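You operate a simulated robot arm through the tools that you are given. There is no shell and no other tool.

Carry out the task below with a simulated two-armed robot. There is one attempt and no reset: what you move stays moved.

Task
Take the purple case on the long steel bench and put it away on the upper shelf of the long bench. Take the black tub on the long steel bench and put it away on the low shelf of the blue rack. Take the small plastic beaker from the long steel bench and put it on top of the grey blue lidded tin there. Take the yellow spool on the long steel bench and put it away on the high shelf of the blue rack. Take the white tub labelled "grit" from the long steel bench and put it on the teal dish. Pick up the air wand with one hand, pass it to the other hand and put it on the shelf under the long white bench. Any order will do. Set down upright: black tub, plastic beaker, white tub.

Only the result counts: the job must be done as asked and must still hold three seconds after the hand-in. Knocking over, shifting, dropping, spilling or breaking anything else fails it.

Robot
Two 7-joint arms with two-finger parallel grippers on one trunk, on a base that drives. Base frame: it is fixed to the floor where the robot stands at the start and does not move with it; the origin is under the middle of the robot, x ahead of it, y to its left, z up. Units: m, rad, N and s.
The left shoulder is at the start at [0.07, 0.13, 1.162], the right one opposite. With the tool pointing down near the work surface each hand reaches from about 0.22 to 0.52 m from the robot's upright axis, wherever it stands, measured 20 degrees to its own side. Places, roughly: air wand [-1, 2.25, 1]; black tub [-2.5, 0.25, 1]; blue lidded tin (8x8x4 cm) [-2.8, 0.2, 0.9]; high shelf of the blue rack [0.9, -1, 1.3]; low shelf of the blue rack [0.9, -1, 0.5]; plastic beaker [-2.5, 0, 1]; purple case (9x5x3 cm) [-2.7, 0.4, 0.9]; shelf under the long white bench [-3.8, 1, 0.2]; teal dish (9x9x3 cm) [-2.1, -0.3, 0.9]; upper shelf of the long bench [-2.3, -0.3, 0.5]; white tub [-2.25, -0.25, 1]; yellow spool (8x8x7 cm) [-2.3, 0, 0.9]. Payload 1.57 kg a hand.
The TCP of each hand is the grasp point between the finger pads, 0.03 m short of the fingertips. In the tool frame z runs along the fingers and y along their closing line. The gripper opens to 0.08 m. The fingers are 0.017 m wide and 0.012 m thick; the gripper's body (0.04 by 0.082 m) begins 0.08 m behind the TCP.
Orientation is that of the tool frame in the base frame, as a unit quaternion [w, x, y, z]. With the fingers straight down and closing along the base's y, the tool's x points along the base's -x, its y along +y and its z along -z.

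Tools
- The arms move only by the tool nudge_tool. It takes "left_deltas", "right_deltas" or both (then of equal length, played together; a hand with none holds still); each is a list of rows, each a list of 6 numbers: the shift along the base's x, y, z in m, then the turn, a rotation vector about the base's x, y, z in rad. In form: [[dx, dy, dz, wx, wy, wz], ...]. A call has 1 to 20 rows; each row is the pose to reach, as a shift and turn from the pose commanded when the call began. "left_grip" and "right_grip" are, for a hand that has rows, the gripper command, from -1 (shut) to 1 (fully open), values between in proportion, set as the call begins (left out, the last holds). A row lasts 0.2 s, in which the tool goes at most 0.05 m and 0.15 rad; a call with a longer step from one row to the next is refused whole, and so is a gripper value outside its range. A pose out of reach is approached as far as the arm can. The call stops where the force on the tool passes 40 N (or 10 N more than at its start, if that is more) or the arm is blocked; 0.2 s more then pass. Each finger travels about 0.108 m/s and halts on what it meets, pressing with about 31 N; the grip force reading is that of the motor and also rises with nothing between the fingers. The clock runs only during rows and for 0.2 s after the last one: add rows that repeat a pose to give the fingers time. It gives the time, the measured TCP pose, the force on the tool (base axes), the opening and the grip force at its end, in the units of the frame above (readings bear some noise), with the torque about the TCP (base axes, N m) and any sound that the robot's microphone picked up.
- Cameras (640 x 400 px; columns grow to the right, rows downward): "scene" is now at [0.1313, 0.0091, 1.3783]; the picture's right is [0.07, -1.00, 0.00], its down [-0.70, -0.05, -0.71] and it looks along [0.71, 0.05, -0.70] (base axes); focal length 250 px, centre (320, 200). "left" rides on the left gripper at [0.072, 0.007, -0.122] in its tool frame; the picture's right is [-0.09, 1.00, 0.00], its down [-0.84, -0.08, -0.54] and it looks along [-0.54, -0.05, 0.84] (tool axes); focal length 238 px, centre (320, 200). "right" rides on the right gripper at [0.072, -0.007, -0.122] in its tool frame; the picture's right is [0.09, 1.00, 0.00], its down [-0.84, 0.08, -0.54] and it looks along [-0.54, 0.05, 0.84] (tool axes); focal length 238 px, centre (320, 200). There is no depth. A picture from a camera that has moved, and an enlarged one, comes with that camera's place and axes in the base frame and with its lens.
- get_image(camera): a new picture of that camera. It takes no simulated time.
- move_column(by): slides the trunk up (or, below 0, down) by that many m; the arms and the scene camera ride with it, the base frame stays. It gives what a move gives, with no picture.
- drive_base(legs): drives the robot by 1 to 6 legs, each [ahead, left, turn to the left] in m, m and rad, along the robot's own axes; the way and the turn of a leg run together, so that a leg with both is an arc; at most 1.5 m and 3.142 rad a leg. The arms and the cameras ride along, it lands a little off, and it stops where it bumps. It gives what a move gives.
- head_to(pan, tilt): turns the head with the scene camera to pan (to the left, within 1.501 rad either way) and tilt (down, from -0.506 to 1.204), counted from straight ahead of the robot. It gives what a move gives.
- zoom(camera, box): a new picture of the part [left, top, right, bottom] of that camera's present view, enlarged. It takes no simulated time.
- close_job(): hands the job in; it is judged then, once.

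Nothing tells you exact positions but the pictures and the camera data. Unless the task says otherwise, let go and move clear before handing in.

The tools are called after ">>>" by a JSON object that holds its "name" and its "arguments". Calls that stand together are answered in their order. nudge_tool: Moves the arms, as the interface text tells. Its arguments: {"type":"object","properties":{"left_deltas":{"type":"array","items":{"type":"array","items":{"type":"number"}}},"left_grip":{"type":"number"},"right_deltas":{"type":"array","items":{"type":"array","items":{"type":"number"}}},"right_grip":{"type":"number"}},"required":[]} The other tools are called the same way: move_column (by) slides the trunk up or down; drive_base (legs) drives the base; head_to (pan, tilt) turns the head that bears the scene camera; get_image (camera) takes a picture; zoom (camera, box) takes an enlarged picture of a part of a camera's view; close_job () hands the job in.

At the start:

```text
clock: 0.0
left_tool_pos: [0.4116, 0.1938, 1.1654]
left_tcp_rot: [0.0, -0.001, 1.0, 0.001]
left_contact_force: [0.0, -0.2, -0.3]
left_ft_torque: [0.0, -0.04, 0.03]
left_opening: 0.0799
left_grip_force: 0.0
right_tool_pos: [0.4002, -0.2158, 1.182]
right_tcp_rot: [0.001, 0.001, 1.0, 0.0]
right_contact_force: [0.2, 0.5, 1.2]
right_ft_torque: [0.03, 0.02, 0.04]
right_opening: 0.0798
right_grip_force: 0.0
trunk travel left (down, up): [-0.8, 0.14]
robot x, y, heading: [0.0011, -0.0031, 0.003]
head pan, tilt: [0.073, 0.778]
```

scene: 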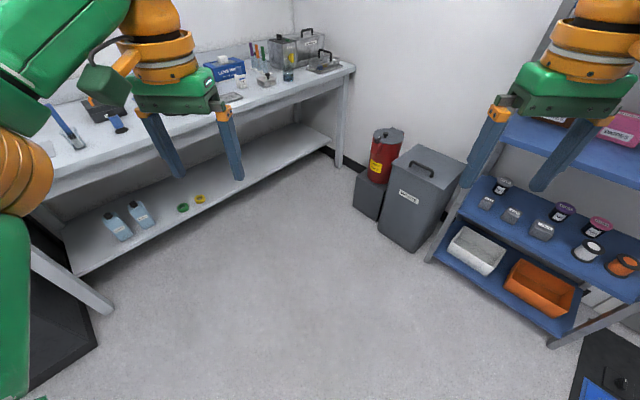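
right: 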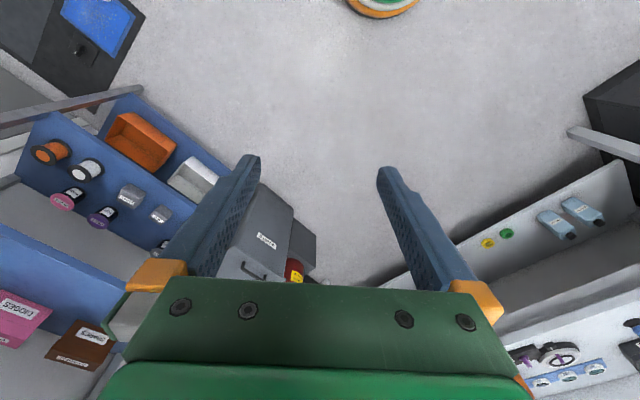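
left: 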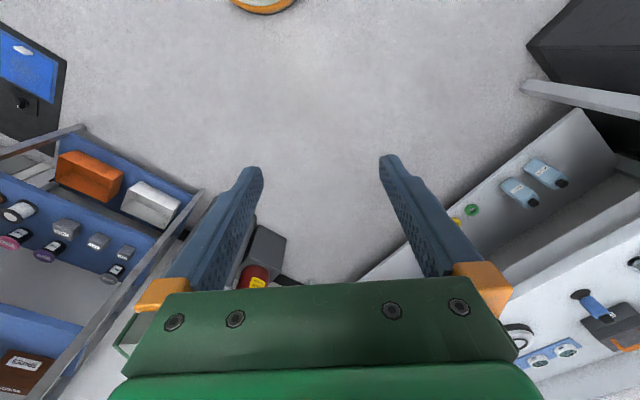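

I see a white-topped bench on the left wall and a blue rack to the right front; the steel bench should be behind me. I'll look around first with the head.

>>> {"name": "head_to", "arguments": {"pan": 1.5, "tilt": 0.5}}

>>> {"name": "get_image", "arguments": {"camera": "scene"}}

>>> {"name": "head_to", "arguments": {"pan": -0.8, "tilt": 0.5}}

>>> {"name": "get_image", "arguments": {"camera": "scene"}}

```text
clock: 1.6
left_tool_pos: [0.4119, 0.1926, 1.1653]
left_tcp_rot: [-0.001, -0.001, 1.0, 0.001]
left_contact_force: [0.3, -0.7, -0.3]
left_ft_torque: [0.01, 0.02, 0.02]
left_opening: 0.0802
left_grip_force: 0.0
right_tool_pos: [0.4006, -0.2159, 1.1814]
right_tcp_rot: [0.0, 0.001, 1.0, 0.0]
right_contact_force: [0.5, 0.0, 0.1]
right_ft_torque: [0.03, 0.0, -0.01]
right_opening: 0.0798
right_grip_force: 0.0
trunk travel left (down, up): [-0.8, 0.14]
robot x, y, heading: [-0.0032, 0.0008, -0.0]
head pan, tilt: [1.499, 0.499]
```

```text
taken
camera scene: at [0.0565, 0.0938, 1.4025], right [1.0, -0.07, 0.0], down [-0.03, -0.48, -0.88], along [0.06, 0.88, -0.48], focal length 250 px, centre (320, 200)
```

scene: 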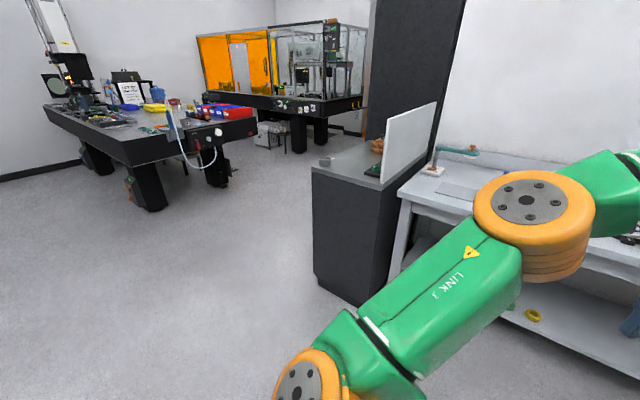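

```text
clock: 3.7
left_tool_pos: [0.4106, 0.1928, 1.1666]
left_tcp_rot: [-0.001, -0.001, 1.0, 0.0]
left_contact_force: [0.3, -0.1, -0.8]
left_ft_torque: [0.01, -0.01, 0.0]
left_opening: 0.0802
left_grip_force: 0.0
right_tool_pos: [0.4004, -0.2153, 1.182]
right_tcp_rot: [0.0, 0.001, 1.0, 0.0]
right_contact_force: [0.0, 0.0, 0.4]
right_ft_torque: [0.01, -0.02, 0.02]
right_opening: 0.0799
right_grip_force: 0.0
trunk travel left (down, up): [-0.8, 0.14]
robot x, y, heading: [0.0008, 0.0032, -0.001]
head pan, tilt: [-0.799, 0.499]
```

```text
taken
camera scene: at [0.1134, -0.0621, 1.4025], right [-0.72, -0.7, 0.0], down [-0.33, 0.34, -0.88], along [0.61, -0.63, -0.48], focal length 250 px, centre (320, 200)
```

scene: 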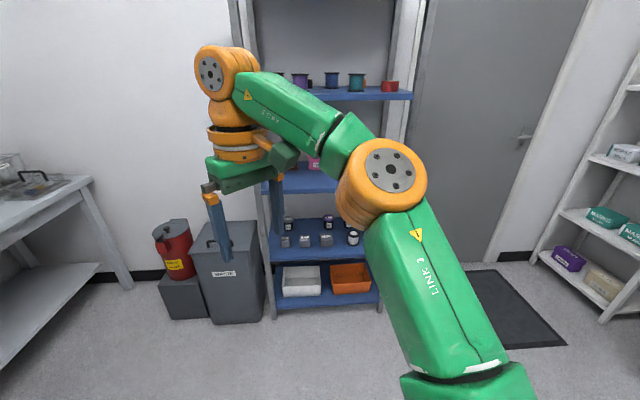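

I see a black optical table to the left-rear with a wand on a hose, and the blue rack to the right. I'll turn the base around to view the steel bench behind me.

>>> {"name": "drive_base", "arguments": {"legs": [[0, 0, 3.1]]}}

>>> {"name": "head_to", "arguments": {"pan": 0.0, "tilt": 0.4}}

>>> {"name": "get_image", "arguments": {"camera": "scene"}}

>>> {"name": "head_to", "arguments": {"pan": -1.0, "tilt": 0.4}}

>>> {"name": "get_image", "arguments": {"camera": "scene"}}

>>> {"name": "head_to", "arguments": {"pan": 1.0, "tilt": 0.4}}

>>> {"name": "get_image", "arguments": {"camera": "scene"}}

```text
clock: 11.3
left_tool_pos: [-0.4193, -0.1757, 1.167]
left_tcp_rot: [0.0, 1.0, -0.021, 0.0]
left_contact_force: [-0.1, 0.2, 0.6]
left_ft_torque: [0.02, 0.01, -0.04]
left_opening: 0.0804
left_grip_force: 0.1
right_tool_pos: [-0.3902, 0.2344, 1.1814]
right_tcp_rot: [0.0, 1.0, -0.023, -0.001]
right_contact_force: [-0.8, 0.4, -0.3]
right_ft_torque: [0.0, 0.0, 0.0]
right_opening: 0.0797
right_grip_force: 0.1
trunk travel left (down, up): [-0.8, 0.14]
robot x, y, heading: [0.0014, 0.0013, 3.098]
head pan, tilt: [-0.799, 0.499]
```

```text
clock: 12.5
left_tool_pos: [-0.4201, -0.1732, 1.1648]
left_tcp_rot: [0.0, 1.0, -0.021, -0.001]
left_contact_force: [-0.5, 0.1, -0.4]
left_ft_torque: [0.01, 0.02, -0.02]
left_opening: 0.0799
left_grip_force: 0.0
right_tool_pos: [-0.3901, 0.2333, 1.1812]
right_tcp_rot: [0.001, 1.0, -0.024, -0.001]
right_contact_force: [0.5, 0.4, -0.7]
right_ft_torque: [0.02, 0.0, -0.04]
right_opening: 0.0799
right_grip_force: 0.1
trunk travel left (down, up): [-0.8, 0.14]
robot x, y, heading: [0.0038, -0.0004, 3.097]
head pan, tilt: [0.0, 0.4]
```

```text
taken
camera scene: at [-0.1431, 0.0097, 1.4116], right [0.05, 1.0, 0.0], down [0.39, -0.02, -0.92], along [-0.92, 0.04, -0.39], focal length 250 px, centre (320, 200)
```

scene: 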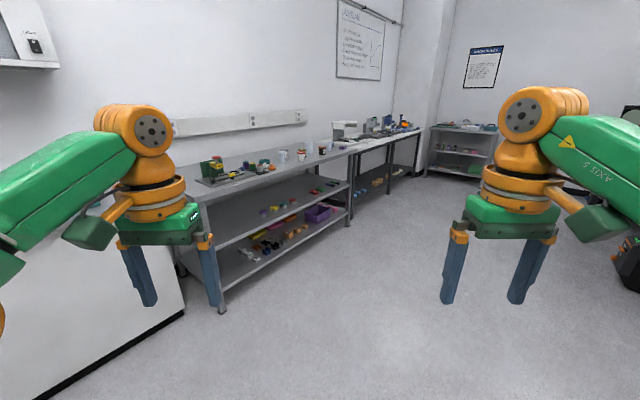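

```text
clock: 13.7
left_tool_pos: [-0.4205, -0.1743, 1.1664]
left_tcp_rot: [-0.001, 1.0, -0.021, 0.0]
left_contact_force: [-0.5, -0.6, 0.7]
left_ft_torque: [0.04, 0.0, 0.01]
left_opening: 0.0801
left_grip_force: 0.1
right_tool_pos: [-0.3896, 0.2344, 1.1819]
right_tcp_rot: [0.001, 1.0, -0.023, -0.001]
right_contact_force: [-0.4, 0.0, -0.1]
right_ft_torque: [0.03, -0.01, -0.02]
right_opening: 0.0798
right_grip_force: 0.1
trunk travel left (down, up): [-0.8, 0.14]
robot x, y, heading: [0.0002, 0.0036, 3.096]
head pan, tilt: [-1.0, 0.4]
```

```text
taken
camera scene: at [-0.0973, 0.0854, 1.4117], right [0.86, 0.5, 0.0], down [0.2, -0.34, -0.92], along [-0.46, 0.8, -0.39], focal length 250 px, centre (320, 200)
```

scene: 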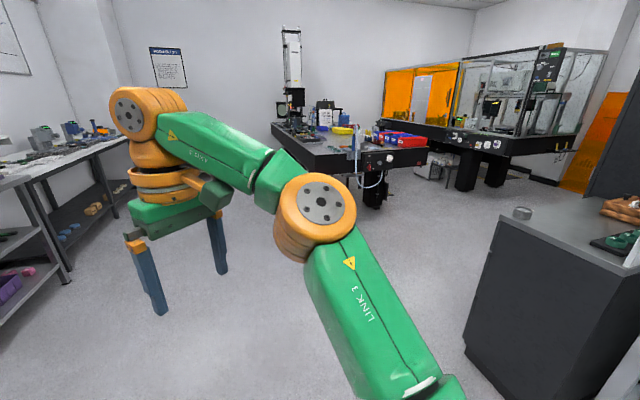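

```text
clock: 15.7
left_tool_pos: [-0.4212, -0.173, 1.1661]
left_tcp_rot: [0.0, 1.0, -0.02, 0.0]
left_contact_force: [0.1, -0.2, 0.3]
left_ft_torque: [0.02, 0.0, -0.01]
left_opening: 0.0798
left_grip_force: 0.1
right_tool_pos: [-0.3902, 0.234, 1.1813]
right_tcp_rot: [0.001, 1.0, -0.024, -0.001]
right_contact_force: [0.3, -1.0, 0.3]
right_ft_torque: [-0.02, -0.05, 0.01]
right_opening: 0.08
right_grip_force: 0.0
trunk travel left (down, up): [-0.8, 0.14]
robot x, y, heading: [-0.002, -0.0017, 3.097]
head pan, tilt: [1.0, 0.4]
```

```text
taken
camera scene: at [-0.1042, -0.0702, 1.4117], right [-0.82, 0.58, 0.0], down [0.23, 0.32, -0.92], along [-0.53, -0.75, -0.39], focal length 250 px, centre (320, 200)
```

scene: 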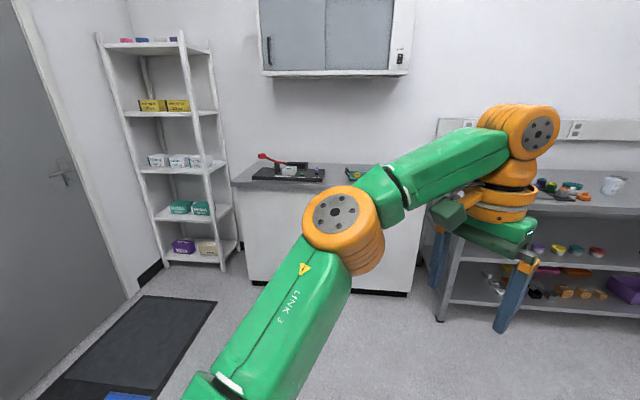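

The steel bench runs diagonally (along about [-0.71, 0.70]) with its near front leg around [-1.49, -0.63]; the tabletop items sit on it and shelves beneath. I'll turn to face it, drive closer and strafe along it to look.

>>> {"name": "drive_base", "arguments": {"legs": [[0, 0, 0.83], [0.45, 0, 0], [0, -1.45, 0]]}}

>>> {"name": "head_to", "arguments": {"pan": 0.0, "tilt": 0.6}}

>>> {"name": "get_image", "arguments": {"camera": "scene"}}

```text
clock: 27.4
left_tool_pos: [-1.5163, 0.3026, 1.1664]
left_tcp_rot: [-0.001, 0.924, 0.383, 0.0]
left_contact_force: [0.0, -0.2, -0.7]
left_ft_torque: [0.01, 0.0, 0.01]
left_opening: 0.0797
left_grip_force: 0.0
right_tool_pos: [-1.7955, 0.6, 1.1817]
right_tcp_rot: [0.0, 0.924, 0.381, -0.001]
right_contact_force: [-0.1, -0.5, -0.5]
right_ft_torque: [-0.02, 0.0, -0.02]
right_opening: 0.0799
right_grip_force: 0.1
trunk travel left (down, up): [-0.8, 0.14]
robot x, y, heading: [-1.3597, 0.7305, -2.36]
head pan, tilt: [1.0, 0.4]
```

```text
clock: 28.7
left_tool_pos: [-1.5163, 0.3032, 1.1647]
left_tcp_rot: [-0.001, 0.924, 0.383, 0.0]
left_contact_force: [1.0, -0.1, 0.7]
left_ft_torque: [-0.01, 0.0, 0.02]
left_opening: 0.0799
left_grip_force: 0.0
right_tool_pos: [-1.7964, 0.6003, 1.1814]
right_tcp_rot: [0.0, 0.924, 0.381, -0.002]
right_contact_force: [-0.5, 0.1, 1.0]
right_ft_torque: [-0.01, 0.01, -0.01]
right_opening: 0.0801
right_grip_force: 0.0
trunk travel left (down, up): [-0.8, 0.14]
robot x, y, heading: [-1.357, 0.7312, -2.356]
head pan, tilt: [0.0, 0.6]
```

```text
taken
camera scene: at [-1.4589, 0.6352, 1.3934], right [-0.71, 0.71, 0.0], down [0.4, 0.4, -0.83], along [-0.58, -0.58, -0.56], focal length 250 px, centre (320, 200)
```

scene: 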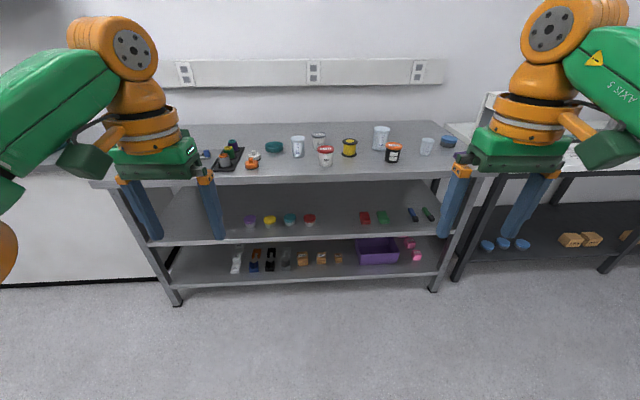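

I now face the steel bench squarely, with two shelves under it. I'll zoom in on the tabletop and the shelves.

>>> {"name": "zoom", "arguments": {"camera": "scene", "box": [190, 115, 350, 215]}}

>>> {"name": "zoom", "arguments": {"camera": "scene", "box": [310, 115, 470, 215]}}

>>> {"name": "zoom", "arguments": {"camera": "scene", "box": [200, 180, 460, 342]}}

```text
4.00 times, centred on (270, 165) of scene
camera zoom: at [-1.4589, 0.6352, 1.3934], right [-0.71, 0.71, 0.0], down [0.4, 0.4, -0.83], along [-0.58, -0.58, -0.56], focal length 999 px, centre (520, 340)
```

zoom: 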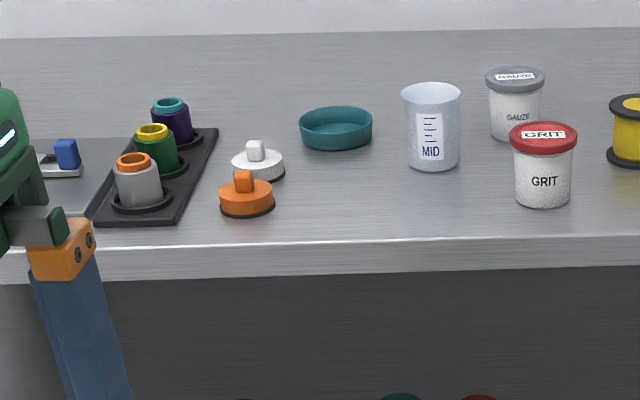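

```text
4.00 times, centred on (390, 165) of scene
camera zoom: at [-1.4589, 0.6352, 1.3934], right [-0.71, 0.71, 0.0], down [0.4, 0.4, -0.83], along [-0.58, -0.58, -0.56], focal length 999 px, centre (40, 340)
```

zoom: 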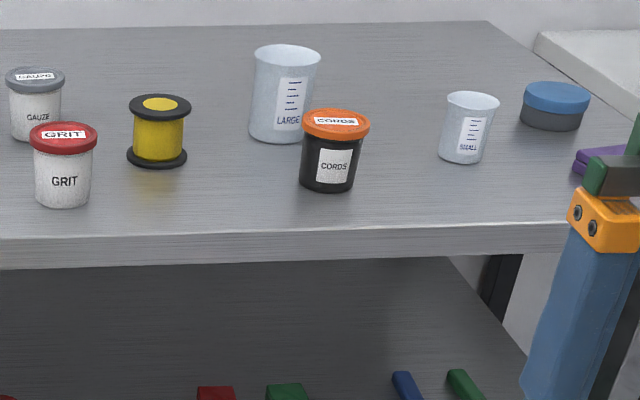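

```text
2.46 times, centred on (330, 261) of scene
camera zoom: at [-1.4589, 0.6352, 1.3934], right [-0.71, 0.71, 0.0], down [0.4, 0.4, -0.83], along [-0.58, -0.58, -0.56], focal length 615 px, centre (295, 50)
```

zoom: 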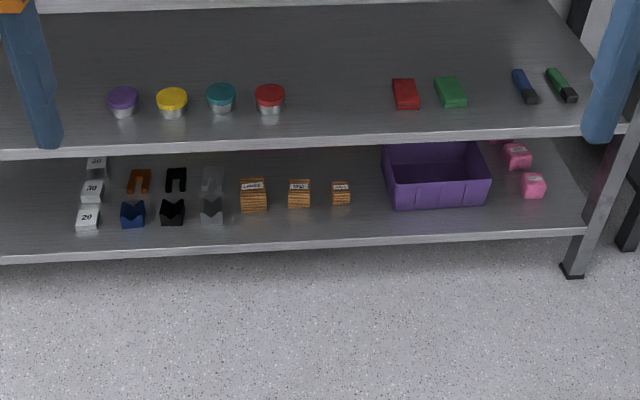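

The tabletop has, left to right: teal dish, mid beaker, GRIT tub, spool, CORDS black tub, small beaker, blue-lidded tin and the purple case. I'll lower the trunk for a second view (parallax), which will also show the shelves.

>>> {"name": "move_column", "arguments": {"by": -0.3}}

>>> {"name": "head_to", "arguments": {"pan": 0.0, "tilt": 0.4}}

>>> {"name": "get_image", "arguments": {"camera": "scene"}}

>>> {"name": "zoom", "arguments": {"camera": "scene", "box": [200, 120, 360, 220]}}

>>> {"name": "zoom", "arguments": {"camera": "scene", "box": [320, 120, 480, 220]}}

>>> {"name": "zoom", "arguments": {"camera": "scene", "box": [200, 180, 480, 355]}}

```text
clock: 31.7
left_tool_pos: [-1.5166, 0.3039, 0.8657]
left_tcp_rot: [0.0, 0.924, 0.383, -0.001]
left_contact_force: [0.3, -0.1, -0.8]
left_ft_torque: [0.0, 0.05, 0.02]
left_opening: 0.08
left_grip_force: 0.0
right_tool_pos: [-1.796, 0.6004, 0.8817]
right_tcp_rot: [0.0, 0.924, 0.382, 0.0]
right_contact_force: [0.7, 0.2, -0.2]
right_ft_torque: [0.01, 0.01, 0.0]
right_opening: 0.08
right_grip_force: 0.1
trunk travel left (down, up): [-0.5, 0.44]
robot x, y, heading: [-1.3582, 0.7336, -2.359]
head pan, tilt: [0.0, 0.6]
```

```text
clock: 32.4
left_tool_pos: [-1.517, 0.3027, 0.8662]
left_tcp_rot: [0.0, 0.924, 0.383, 0.0]
left_contact_force: [-0.3, -1.0, -0.3]
left_ft_torque: [0.07, 0.02, 0.01]
left_opening: 0.0797
left_grip_force: 0.0
right_tool_pos: [-1.7961, 0.6002, 0.8816]
right_tcp_rot: [0.001, 0.925, 0.381, 0.0]
right_contact_force: [0.7, 0.6, 0.9]
right_ft_torque: [-0.02, -0.02, -0.02]
right_opening: 0.0798
right_grip_force: 0.1
trunk travel left (down, up): [-0.5, 0.44]
robot x, y, heading: [-1.3597, 0.731, -2.358]
head pan, tilt: [0.0, 0.4]
```

```text
taken
camera scene: at [-1.462, 0.6324, 1.1116], right [-0.71, 0.71, 0.0], down [0.28, 0.28, -0.92], along [-0.65, -0.65, -0.39], focal length 250 px, centre (320, 200)
```

scene: 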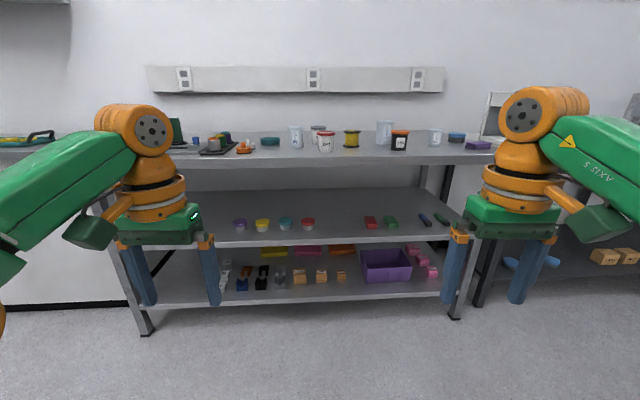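

```text
4.00 times, centred on (280, 170) of scene
camera zoom: at [-1.462, 0.6324, 1.1116], right [-0.71, 0.71, 0.0], down [0.28, 0.28, -0.92], along [-0.65, -0.65, -0.39], focal length 999 px, centre (480, 320)
```

zoom: 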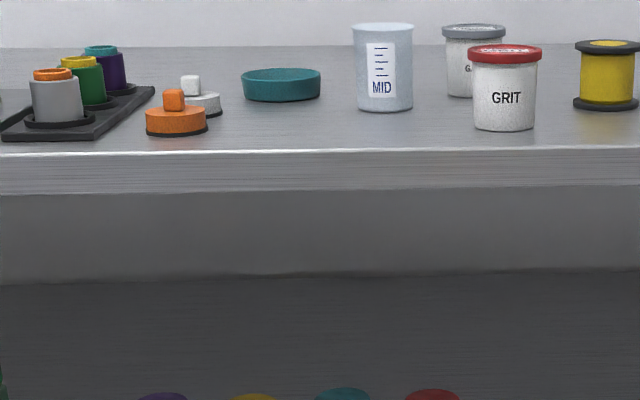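

```text
4.00 times, centred on (400, 170) of scene
camera zoom: at [-1.462, 0.6324, 1.1116], right [-0.71, 0.71, 0.0], down [0.28, 0.28, -0.92], along [-0.65, -0.65, -0.39], focal length 999 px, centre (0, 320)
```

zoom: 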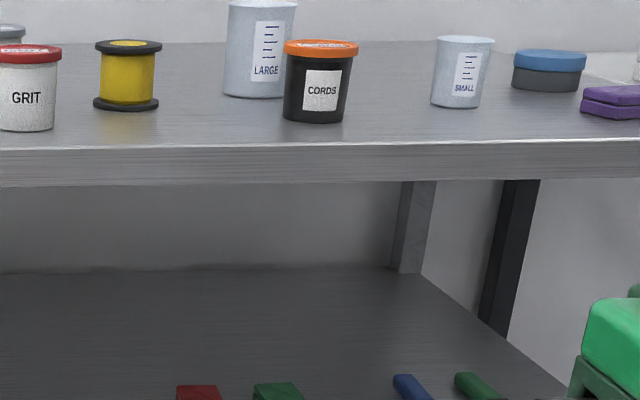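

```text
2.29 times, centred on (340, 268) of scene
camera zoom: at [-1.462, 0.6324, 1.1116], right [-0.71, 0.71, 0.0], down [0.28, 0.28, -0.92], along [-0.65, -0.65, -0.39], focal length 571 px, centre (274, 46)
```

zoom: 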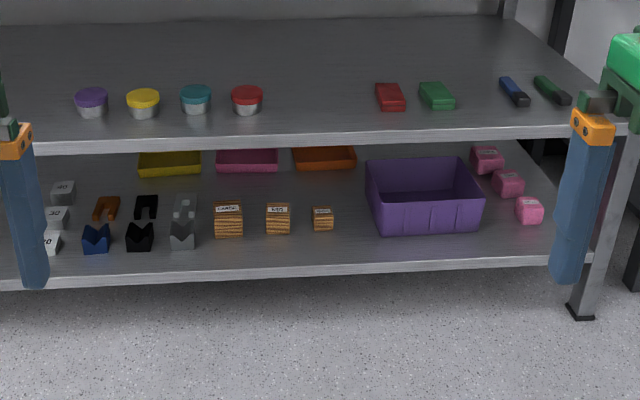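

Two views put the bench top at z≈0.90 with its front edge about 1.05 m ahead of me, and the upper shelf at z≈0.51. I'll look down at my own base to know how close I can drive.

>>> {"name": "head_to", "arguments": {"pan": 0.0, "tilt": 1.2}}

>>> {"name": "get_image", "arguments": {"camera": "scene"}}

>>> {"name": "get_image", "arguments": {"camera": "right"}}

```text
clock: 33.5
left_tool_pos: [-1.5172, 0.3026, 0.8667]
left_tcp_rot: [0.001, 0.924, 0.383, 0.0]
left_contact_force: [-1.1, -0.9, 1.0]
left_ft_torque: [0.01, -0.02, -0.03]
left_opening: 0.0804
left_grip_force: 0.0
right_tool_pos: [-1.7961, 0.6008, 0.8815]
right_tcp_rot: [0.0, 0.925, 0.381, -0.002]
right_contact_force: [-0.2, 0.3, -0.6]
right_ft_torque: [0.02, 0.01, -0.01]
right_opening: 0.0798
right_grip_force: 0.0
trunk travel left (down, up): [-0.5, 0.44]
robot x, y, heading: [-1.3617, 0.7294, -2.359]
head pan, tilt: [0.0, 1.201]
```

```text
taken
camera scene: at [-1.436, 0.6582, 1.0489], right [-0.71, 0.71, 0.0], down [0.66, 0.66, -0.36], along [-0.26, -0.26, -0.93], focal length 250 px, centre (320, 200)
```

scene: 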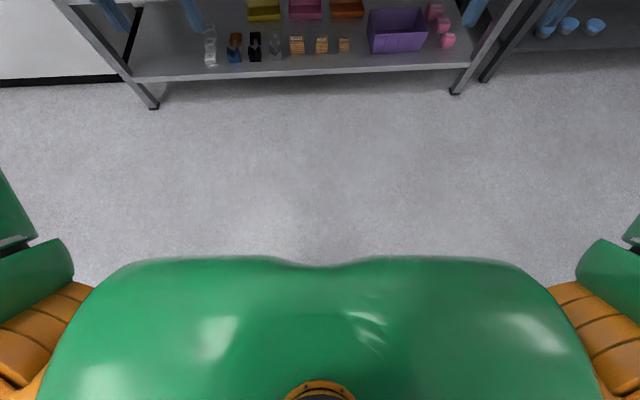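

```text
taken
camera right: at [-1.7497, 0.6566, 1.0025], right [0.77, -0.64, 0.0], down [-0.54, -0.64, 0.54], along [-0.35, -0.42, -0.84], focal length 238 px, centre (320, 200)
```

right: 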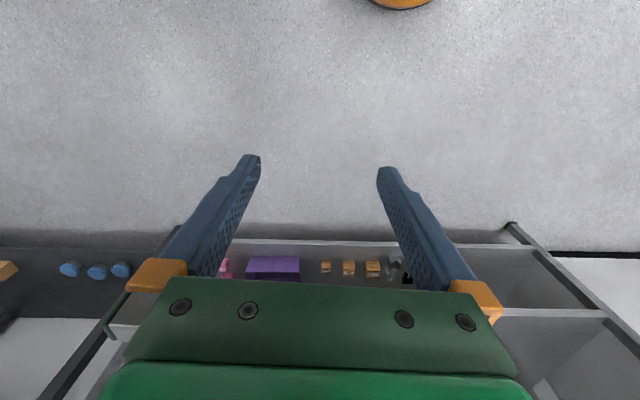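

The base looks about 0.22 m in radius, so I can park about 0.25 m from the bench edge. I'll raise the trunk back, straighten up slightly and drive forward, with the hands passing above the items.

>>> {"name": "move_column", "arguments": {"by": 0.34}}

>>> {"name": "drive_base", "arguments": {"legs": [[0, 0, 0.04], [0.6, 0, 0]]}}

>>> {"name": "head_to", "arguments": {"pan": 0.0, "tilt": 0.9}}

>>> {"name": "get_image", "arguments": {"camera": "scene"}}

>>> {"name": "get_image", "arguments": {"camera": "right"}}

>>> {"name": "get_image", "arguments": {"camera": "left"}}

```text
clock: 36.9
left_tool_pos: [-1.516, 0.3031, 1.2058]
left_tcp_rot: [0.0, 0.924, 0.382, 0.0]
left_contact_force: [0.2, -0.1, -0.1]
left_ft_torque: [0.01, -0.02, -0.04]
left_opening: 0.0799
left_grip_force: 0.1
right_tool_pos: [-1.7961, 0.6005, 1.221]
right_tcp_rot: [0.0, 0.924, 0.381, -0.001]
right_contact_force: [0.2, 0.3, -0.4]
right_ft_torque: [-0.03, -0.02, 0.01]
right_opening: 0.08
right_grip_force: 0.0
trunk travel left (down, up): [-0.84, 0.1]
robot x, y, heading: [-1.3603, 0.7317, -2.36]
head pan, tilt: [0.0, 1.201]
```

```text
clock: 40.7
left_tool_pos: [-1.9044, -0.1431, 1.2072]
left_tcp_rot: [0.001, 0.915, 0.403, -0.001]
left_contact_force: [0.4, 0.4, -0.2]
left_ft_torque: [-0.02, 0.01, -0.04]
left_opening: 0.0801
left_grip_force: 0.0
right_tool_pos: [-2.1974, 0.1419, 1.2223]
right_tcp_rot: [0.0, 0.916, 0.401, -0.002]
right_contact_force: [-0.1, 0.1, -0.2]
right_ft_torque: [0.0, 0.02, 0.01]
right_opening: 0.0797
right_grip_force: 0.1
trunk travel left (down, up): [-0.84, 0.1]
robot x, y, heading: [-1.765, 0.2887, -2.314]
head pan, tilt: [0.0, 1.201]
```

```text
clock: 41.5
left_tool_pos: [-1.906, -0.1451, 1.2051]
left_tcp_rot: [0.0, 0.915, 0.403, 0.0]
left_contact_force: [0.4, -0.2, 0.2]
left_ft_torque: [0.03, 0.02, -0.03]
left_opening: 0.0799
left_grip_force: 0.0
right_tool_pos: [-2.1991, 0.1395, 1.2215]
right_tcp_rot: [0.0, 0.916, 0.401, 0.0]
right_contact_force: [-0.9, -1.0, 0.3]
right_ft_torque: [0.02, 0.04, -0.01]
right_opening: 0.0802
right_grip_force: 0.1
trunk travel left (down, up): [-0.84, 0.1]
robot x, y, heading: [-1.7678, 0.2901, -2.312]
head pan, tilt: [0.0, 0.901]
```

```text
taken
camera scene: at [-1.8545, 0.1987, 1.4086], right [-0.74, 0.68, 0.0], down [0.53, 0.58, -0.62], along [-0.42, -0.46, -0.78], focal length 250 px, centre (320, 200)
```

scene: 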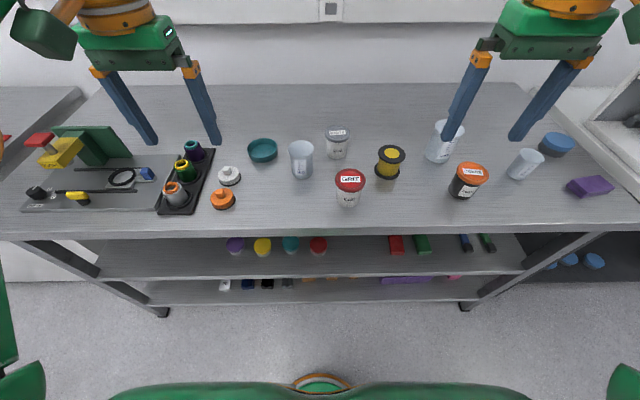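

```text
taken
camera right: at [-2.1547, 0.1977, 1.3425], right [0.79, -0.61, 0.0], down [-0.51, -0.67, 0.54], along [-0.33, -0.43, -0.84], focal length 238 px, centre (320, 200)
```

right: 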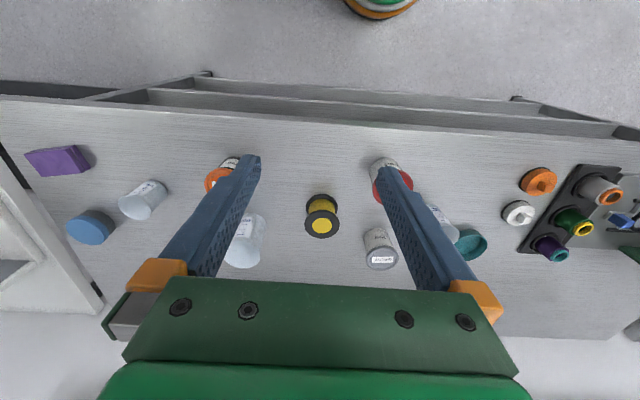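

```text
taken
camera left: at [-1.8537, -0.0966, 1.3293], right [0.67, -0.74, 0.0], down [-0.62, -0.56, 0.54], along [-0.4, -0.36, -0.84], focal length 238 px, centre (320, 200)
```

left: 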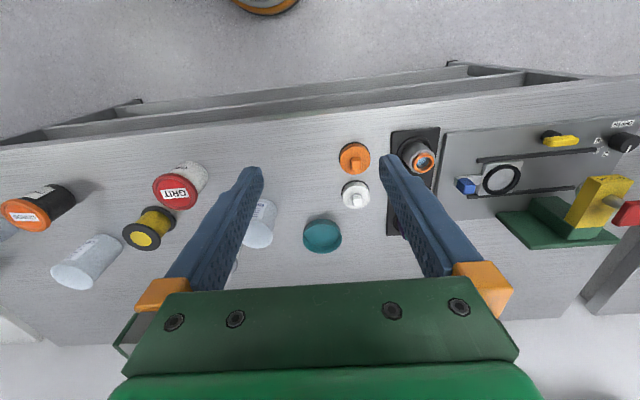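

I'm now close to the bench, and the wrist cameras show the items from above. I'll zoom in on the front edge at both ends to nail the bench's yaw.

>>> {"name": "zoom", "arguments": {"camera": "scene", "box": [0, 140, 320, 340]}}

>>> {"name": "zoom", "arguments": {"camera": "scene", "box": [320, 120, 640, 320]}}

```text
2.00 times, centred on (160, 240) of scene
camera zoom: at [-1.8545, 0.1987, 1.4086], right [-0.74, 0.68, 0.0], down [0.53, 0.58, -0.62], along [-0.42, -0.46, -0.78], focal length 500 px, centre (640, 120)
```

zoom: 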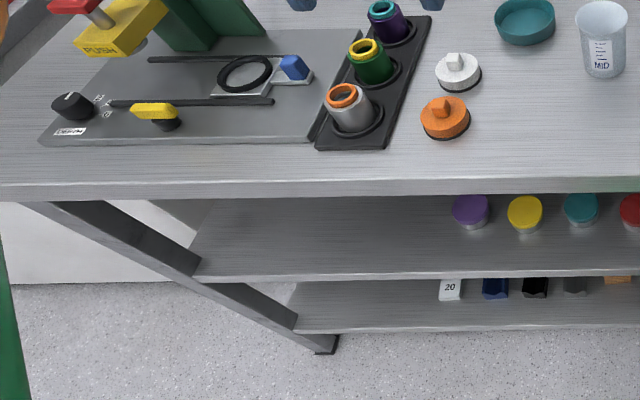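

```text
2.00 times, centred on (480, 220) of scene
camera zoom: at [-1.8545, 0.1987, 1.4086], right [-0.74, 0.68, 0.0], down [0.53, 0.58, -0.62], along [-0.42, -0.46, -0.78], focal length 500 px, centre (0, 160)
```

zoom: 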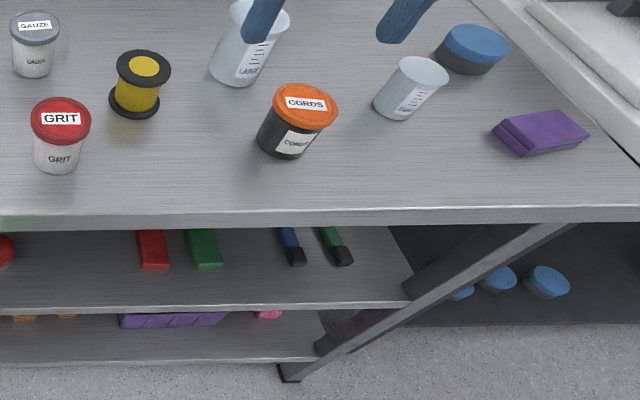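

The bench yaw works out to a facing heading of about -2.293, with the edge at f≈1.395 in the bench frame. I'll square up and move in another 0.21 m, keeping the hands above the items.

>>> {"name": "drive_base", "arguments": {"legs": [[0, 0, 0.019], [0.21, 0, 0]]}}

>>> {"name": "get_image", "arguments": {"camera": "scene"}}

>>> {"name": "get_image", "arguments": {"camera": "left"}}

>>> {"name": "get_image", "arguments": {"camera": "right"}}

```text
clock: 43.5
left_tool_pos: [-2.0367, -0.3004, 1.2076]
left_tcp_rot: [0.001, 0.912, 0.41, -0.002]
left_contact_force: [1.0, -0.1, -0.1]
left_ft_torque: [-0.04, 0.03, 0.03]
left_opening: 0.0801
left_grip_force: 0.1
right_tool_pos: [-2.3315, -0.0194, 1.2228]
right_tcp_rot: [0.001, 0.913, 0.407, -0.003]
right_contact_force: [0.6, 0.3, 0.0]
right_ft_torque: [-0.01, 0.01, -0.01]
right_opening: 0.0801
right_grip_force: 0.0
trunk travel left (down, up): [-0.84, 0.1]
robot x, y, heading: [-1.9096, 0.1335, -2.301]
head pan, tilt: [0.0, 0.901]
```

```text
taken
camera scene: at [-1.9887, 0.0449, 1.4091], right [-0.75, 0.67, 0.0], down [0.52, 0.58, -0.62], along [-0.42, -0.47, -0.78], focal length 250 px, centre (320, 200)
```

scene: 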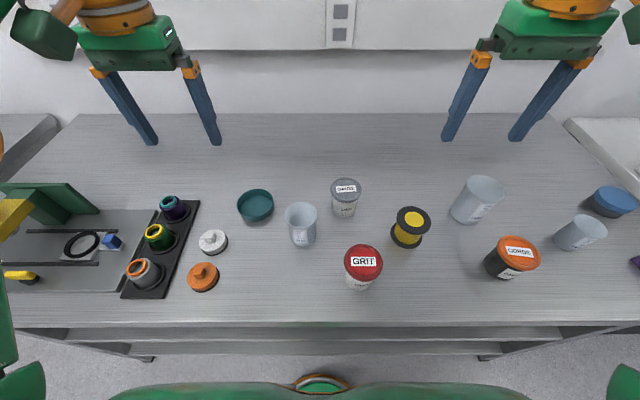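

```text
taken
camera left: at [-1.9836, -0.2505, 1.3306], right [0.68, -0.73, 0.0], down [-0.61, -0.57, 0.54], along [-0.4, -0.37, -0.84], focal length 238 px, centre (320, 200)
```

left: 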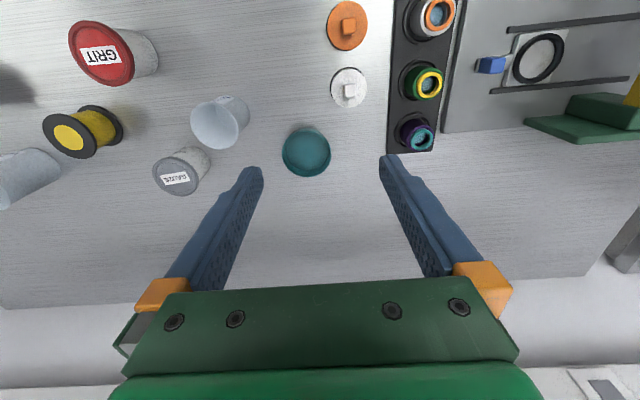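

```text
taken
camera right: at [-2.289, 0.0392, 1.3437], right [0.8, -0.6, 0.0], down [-0.5, -0.67, 0.55], along [-0.33, -0.44, -0.84], focal length 238 px, centre (320, 200)
```

right: 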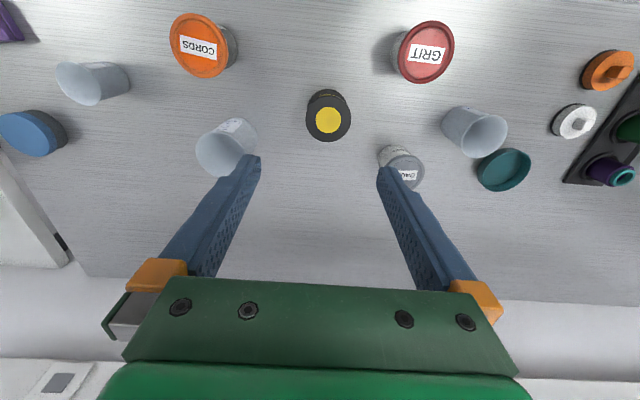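

From the wrist cameras, GRIT is at about f 1.479, u 1.602 and the dish at f 1.67, u 1.36. I'll move the left hand high over GRIT and shift the right hand aside.

>>> {"name": "nudge_tool", "arguments": {"left_deltas": [[-0.0204, 0.0357, -0.01, 0, 0, 0], [-0.0409, 0.0714, -0.02, 0, 0, 0], [-0.0613, 0.1071, -0.03, 0, 0, 0], [-0.0817, 0.1429, -0.04, 0, 0, 0], [-0.1021, 0.1786, -0.05, 0, 0, 0], [-0.1226, 0.2143, -0.06, 0, 0, 0], [-0.143, 0.25, -0.07, 0, 0, 0], [-0.143, 0.25, -0.08, 0, 0, 0]], "right_deltas": [[-0.03, 0.026, 0, 0, 0, 0], [-0.06, 0.052, 0, 0, 0, 0], [-0.0825, 0.0727, 0, 0, 0, 0], [-0.0825, 0.0727, 0, 0, 0, 0], [-0.0825, 0.0727, 0, 0, 0, 0], [-0.0825, 0.0727, 0, 0, 0, 0], [-0.0825, 0.0727, 0, 0, 0, 0], [-0.0825, 0.0727, 0, 0, 0, 0]]}}

>>> {"name": "get_image", "arguments": {"camera": "left"}}

>>> {"name": "get_image", "arguments": {"camera": "scene"}}

>>> {"name": "get_image", "arguments": {"camera": "right"}}

```text
clock: 45.2
left_tool_pos: [-2.1798, -0.0527, 1.1258]
left_tcp_rot: [-0.002, 0.912, 0.41, 0.0]
left_contact_force: [0.4, -0.1, 0.1]
left_ft_torque: [0.03, -0.01, 0.05]
left_opening: 0.0799
left_grip_force: 0.0
right_tool_pos: [-2.3936, 0.0512, 1.2049]
right_tcp_rot: [0.0, 0.913, 0.408, -0.001]
right_contact_force: [-0.1, 0.6, 0.3]
right_ft_torque: [0.02, -0.03, 0.04]
right_opening: 0.0801
right_grip_force: 0.0
right hand out of reach, approached as far as the arm can: row 2, 3, 4, 5, 6, 7, 8
trunk travel left (down, up): [-0.84, 0.1]
robot x, y, heading: [-1.9058, 0.1358, -2.296]
head pan, tilt: [0.0, 0.901]
```

```text
taken
camera left: at [-2.1282, -0.0031, 1.2489], right [0.68, -0.73, 0.0], down [-0.61, -0.57, 0.54], along [-0.4, -0.37, -0.84], focal length 238 px, centre (320, 200)
```

left: 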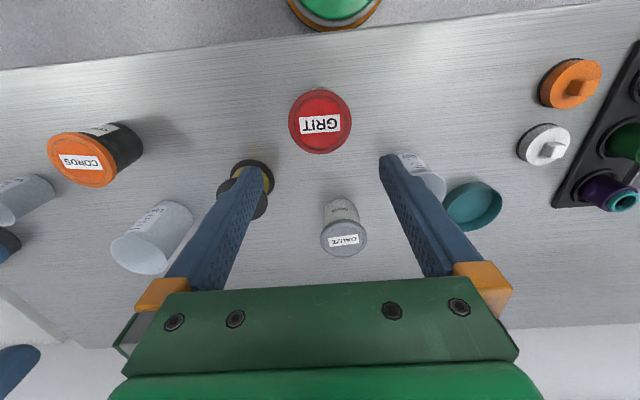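

```text
taken
camera scene: at [-1.9915, 0.0409, 1.4086], right [-0.75, 0.67, 0.0], down [0.52, 0.58, -0.62], along [-0.41, -0.46, -0.78], focal length 250 px, centre (320, 200)
```

scene: 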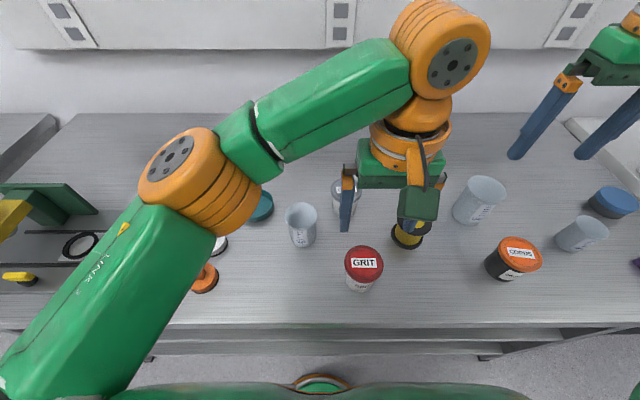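

```text
taken
camera right: at [-2.3491, 0.1099, 1.3259], right [0.8, -0.6, 0.0], down [-0.5, -0.67, 0.54], along [-0.33, -0.44, -0.84], focal length 238 px, centre (320, 200)
```

right: 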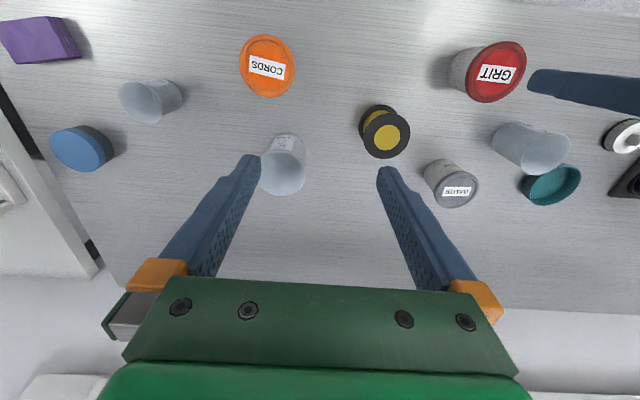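

The left hand is centred over GRIT (within ~2 mm by the wrist view). I'll lower until the fingertips are just above the lid and check again.

>>> {"name": "nudge_tool", "arguments": {"left_deltas": [[0, 0, -0.04, 0, 0, 0], [0, 0, -0.08, 0, 0, 0], [0, 0, -0.11, 0, 0, 0]]}}

>>> {"name": "get_image", "arguments": {"camera": "left"}}

>>> {"name": "get_image", "arguments": {"camera": "scene"}}

```text
clock: 46.0
left_tool_pos: [-2.18, -0.054, 1.0162]
left_tcp_rot: [-0.001, 0.912, 0.41, -0.001]
left_contact_force: [-0.8, -1.1, -0.3]
left_ft_torque: [-0.01, -0.01, 0.02]
left_opening: 0.08
left_grip_force: 0.1
right_tool_pos: [-2.3922, 0.0516, 1.2047]
right_tcp_rot: [0.0, 0.913, 0.408, -0.001]
right_contact_force: [0.2, -0.3, -0.1]
right_ft_torque: [0.0, 0.01, 0.01]
right_opening: 0.0798
right_grip_force: 0.1
trunk travel left (down, up): [-0.84, 0.1]
robot x, y, heading: [-1.9087, 0.1323, -2.303]
head pan, tilt: [0.0, 0.901]
```

```text
taken
camera left: at [-2.1285, -0.0055, 1.1391], right [0.68, -0.73, 0.0], down [-0.61, -0.57, 0.54], along [-0.4, -0.37, -0.84], focal length 238 px, centre (320, 200)
```

left: 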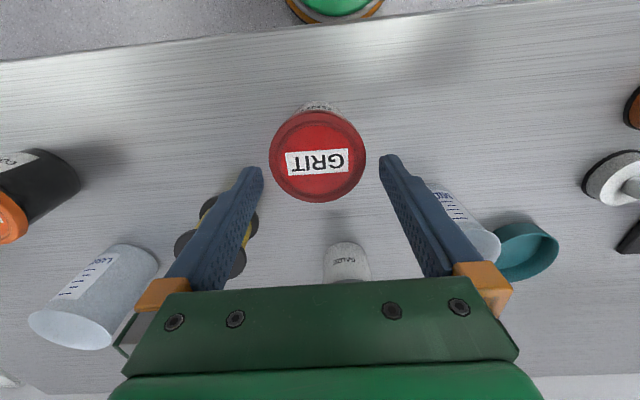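

```text
taken
camera scene: at [-1.9916, 0.0414, 1.4087], right [-0.75, 0.67, 0.0], down [0.52, 0.58, -0.62], along [-0.41, -0.46, -0.78], focal length 250 px, centre (320, 200)
```

scene: 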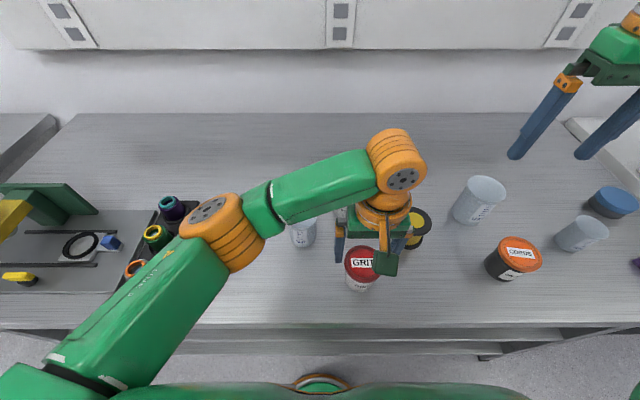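

The lid is about 4 mm toward me from the grip centre; I'll correct, lower to the lid's height and close.

>>> {"name": "nudge_tool", "arguments": {"left_deltas": [[0.0015, 0.004, 0, 0, 0, 0], [0.0015, 0.004, -0.025, 0, 0, 0], [0.0015, 0.004, -0.05, 0, 0, 0]]}}

>>> {"name": "get_image", "arguments": {"camera": "left"}}

```text
clock: 46.9
left_tool_pos: [-2.1788, -0.0483, 0.9649]
left_tcp_rot: [-0.001, 0.912, 0.41, 0.0]
left_contact_force: [0.3, -0.1, 0.5]
left_ft_torque: [-0.01, -0.01, -0.01]
left_opening: 0.08
left_grip_force: 0.1
right_tool_pos: [-2.3922, 0.052, 1.2042]
right_tcp_rot: [0.001, 0.913, 0.407, -0.001]
right_contact_force: [-1.4, 0.1, -1.5]
right_ft_torque: [-0.03, 0.02, 0.0]
right_opening: 0.0798
right_grip_force: 0.0
trunk travel left (down, up): [-0.84, 0.1]
robot x, y, heading: [-1.9114, 0.1319, -2.301]
head pan, tilt: [0.0, 0.901]
```

```text
taken
camera left: at [-2.128, 0.0003, 1.0894], right [0.68, -0.73, 0.0], down [-0.61, -0.57, 0.54], along [-0.4, -0.37, -0.84], focal length 238 px, centre (320, 200)
```

left: 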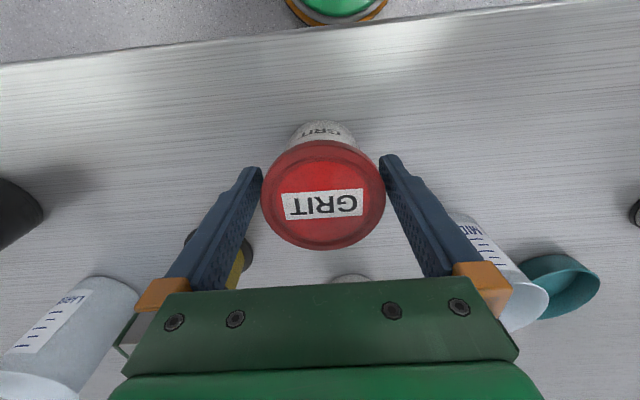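

Well centred. Closing the left gripper on the GRIT lid.

>>> {"name": "nudge_tool", "arguments": {"left_deltas": [[0, 0, 0, 0, 0, 0], [0, 0, 0, 0, 0, 0], [0, 0, 0, 0, 0, 0]], "left_grip": -1}}

>>> {"name": "nudge_tool", "arguments": {"left_deltas": [[0, 0, 0.02, 0, 0, 0], [0, 0, 0.05, 0, 0, 0]]}}

>>> {"name": "get_image", "arguments": {"camera": "left"}}

>>> {"name": "get_image", "arguments": {"camera": "scene"}}

```text
clock: 47.6
left_tool_pos: [-2.1802, -0.0484, 0.9668]
left_tcp_rot: [0.0, 0.912, 0.41, 0.0]
left_contact_force: [0.1, -0.5, -0.1]
left_ft_torque: [0.04, 0.0, -0.01]
left_opening: 0.0735
left_grip_force: 31.0
right_tool_pos: [-2.3925, 0.0515, 1.2046]
right_tcp_rot: [0.0, 0.913, 0.407, -0.001]
right_contact_force: [0.4, 0.2, -0.1]
right_ft_torque: [0.01, -0.03, 0.0]
right_opening: 0.08
right_grip_force: 0.1
trunk travel left (down, up): [-0.84, 0.1]
robot x, y, heading: [-1.9034, 0.1348, -2.301]
head pan, tilt: [0.0, 0.901]
```

```text
clock: 48.2
left_tool_pos: [-2.1809, -0.0494, 1.0153]
left_tcp_rot: [0.0, 0.913, 0.409, 0.0]
left_contact_force: [0.1, -0.6, -1.8]
left_ft_torque: [0.01, 0.03, 0.0]
left_opening: 0.0736
left_grip_force: 31.1
right_tool_pos: [-2.3933, 0.0522, 1.2043]
right_tcp_rot: [0.001, 0.913, 0.408, -0.002]
right_contact_force: [-0.4, 0.8, -0.5]
right_ft_torque: [0.0, 0.02, 0.02]
right_opening: 0.0797
right_grip_force: 0.0
trunk travel left (down, up): [-0.84, 0.1]
robot x, y, heading: [-1.9073, 0.1329, -2.298]
head pan, tilt: [0.0, 0.901]
```

```text
taken
camera left: at [-2.1296, -0.0004, 1.1391], right [0.68, -0.73, 0.0], down [-0.61, -0.57, 0.54], along [-0.4, -0.37, -0.84], focal length 238 px, centre (320, 200)
```

left: 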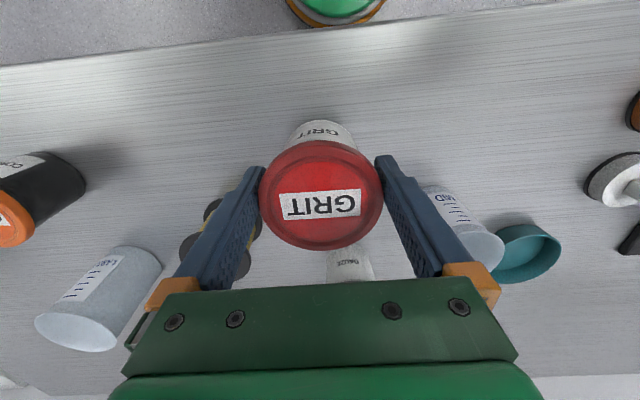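

```text
taken
camera scene: at [-1.992, 0.0417, 1.4086], right [-0.75, 0.67, 0.0], down [0.52, 0.58, -0.62], along [-0.41, -0.46, -0.78], focal length 250 px, centre (320, 200)
```

scene: 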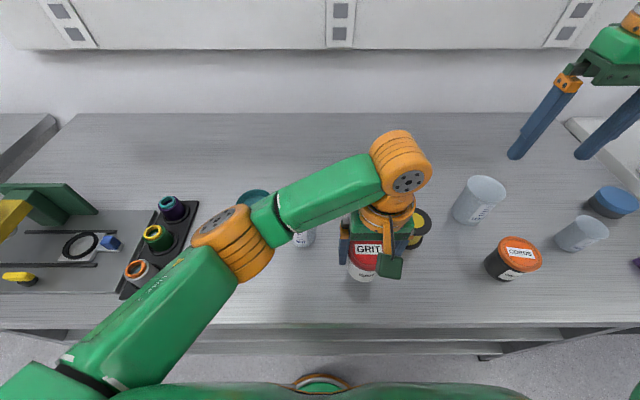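

GRIT is held and lifted. I'll raise it clear of the MID beaker and carry it toward the dish at u≈1.36, stopping to look.

>>> {"name": "nudge_tool", "arguments": {"left_deltas": [[0, 0, 0.04, 0, 0, 0], [0, 0, 0.08, 0, 0, 0], [0.0082, -0.0365, 0.085, 0, 0, 0], [0.0163, -0.073, 0.085, 0, 0, 0], [0.0245, -0.1095, 0.085, 0, 0, 0], [0.0326, -0.146, 0.085, 0, 0, 0], [0.0408, -0.1826, 0.085, 0, 0, 0], [0.0489, -0.2191, 0.085, 0, 0, 0], [0.057, -0.2556, 0.085, 0, 0, 0]]}}

>>> {"name": "get_image", "arguments": {"camera": "left"}}

>>> {"name": "get_image", "arguments": {"camera": "scene"}}

```text
clock: 50.2
left_tool_pos: [-2.1224, -0.3045, 1.0988]
left_tcp_rot: [-0.001, 0.913, 0.409, 0.0]
left_contact_force: [0.1, -0.9, -2.9]
left_ft_torque: [0.01, 0.01, -0.01]
left_opening: 0.0735
left_grip_force: 31.0
right_tool_pos: [-2.3929, 0.0516, 1.2058]
right_tcp_rot: [-0.001, 0.913, 0.408, -0.001]
right_contact_force: [0.4, -0.1, -0.6]
right_ft_torque: [-0.02, 0.06, 0.0]
right_opening: 0.0801
right_grip_force: 0.1
trunk travel left (down, up): [-0.84, 0.1]
robot x, y, heading: [-1.9054, 0.1315, -2.305]
head pan, tilt: [0.0, 0.901]
```

```text
taken
camera left: at [-2.0711, -0.2554, 1.2219], right [0.68, -0.73, 0.0], down [-0.61, -0.57, 0.54], along [-0.4, -0.37, -0.84], focal length 238 px, centre (320, 200)
```

left: 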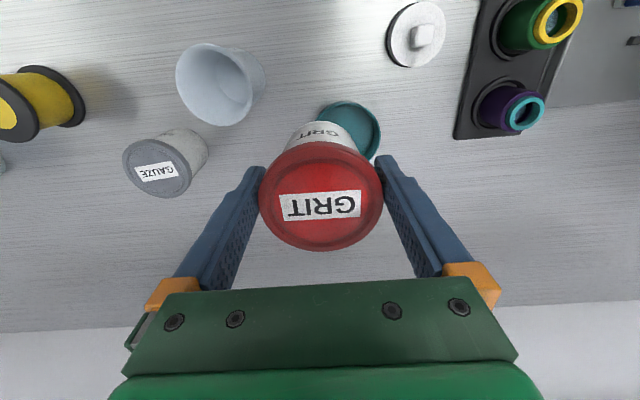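

```text
taken
camera scene: at [-1.992, 0.04, 1.4085], right [-0.75, 0.67, 0.0], down [0.52, 0.59, -0.62], along [-0.41, -0.46, -0.78], focal length 250 px, centre (320, 200)
```

scene: 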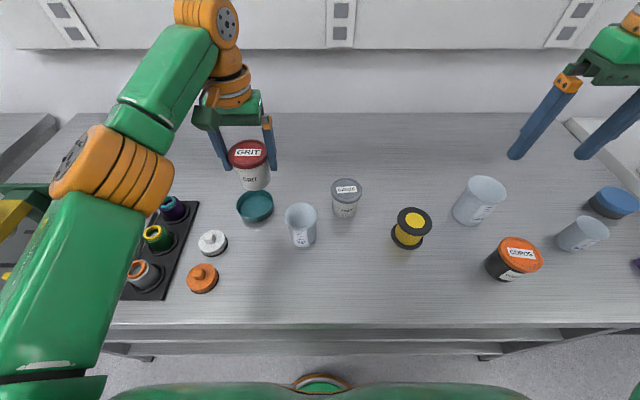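

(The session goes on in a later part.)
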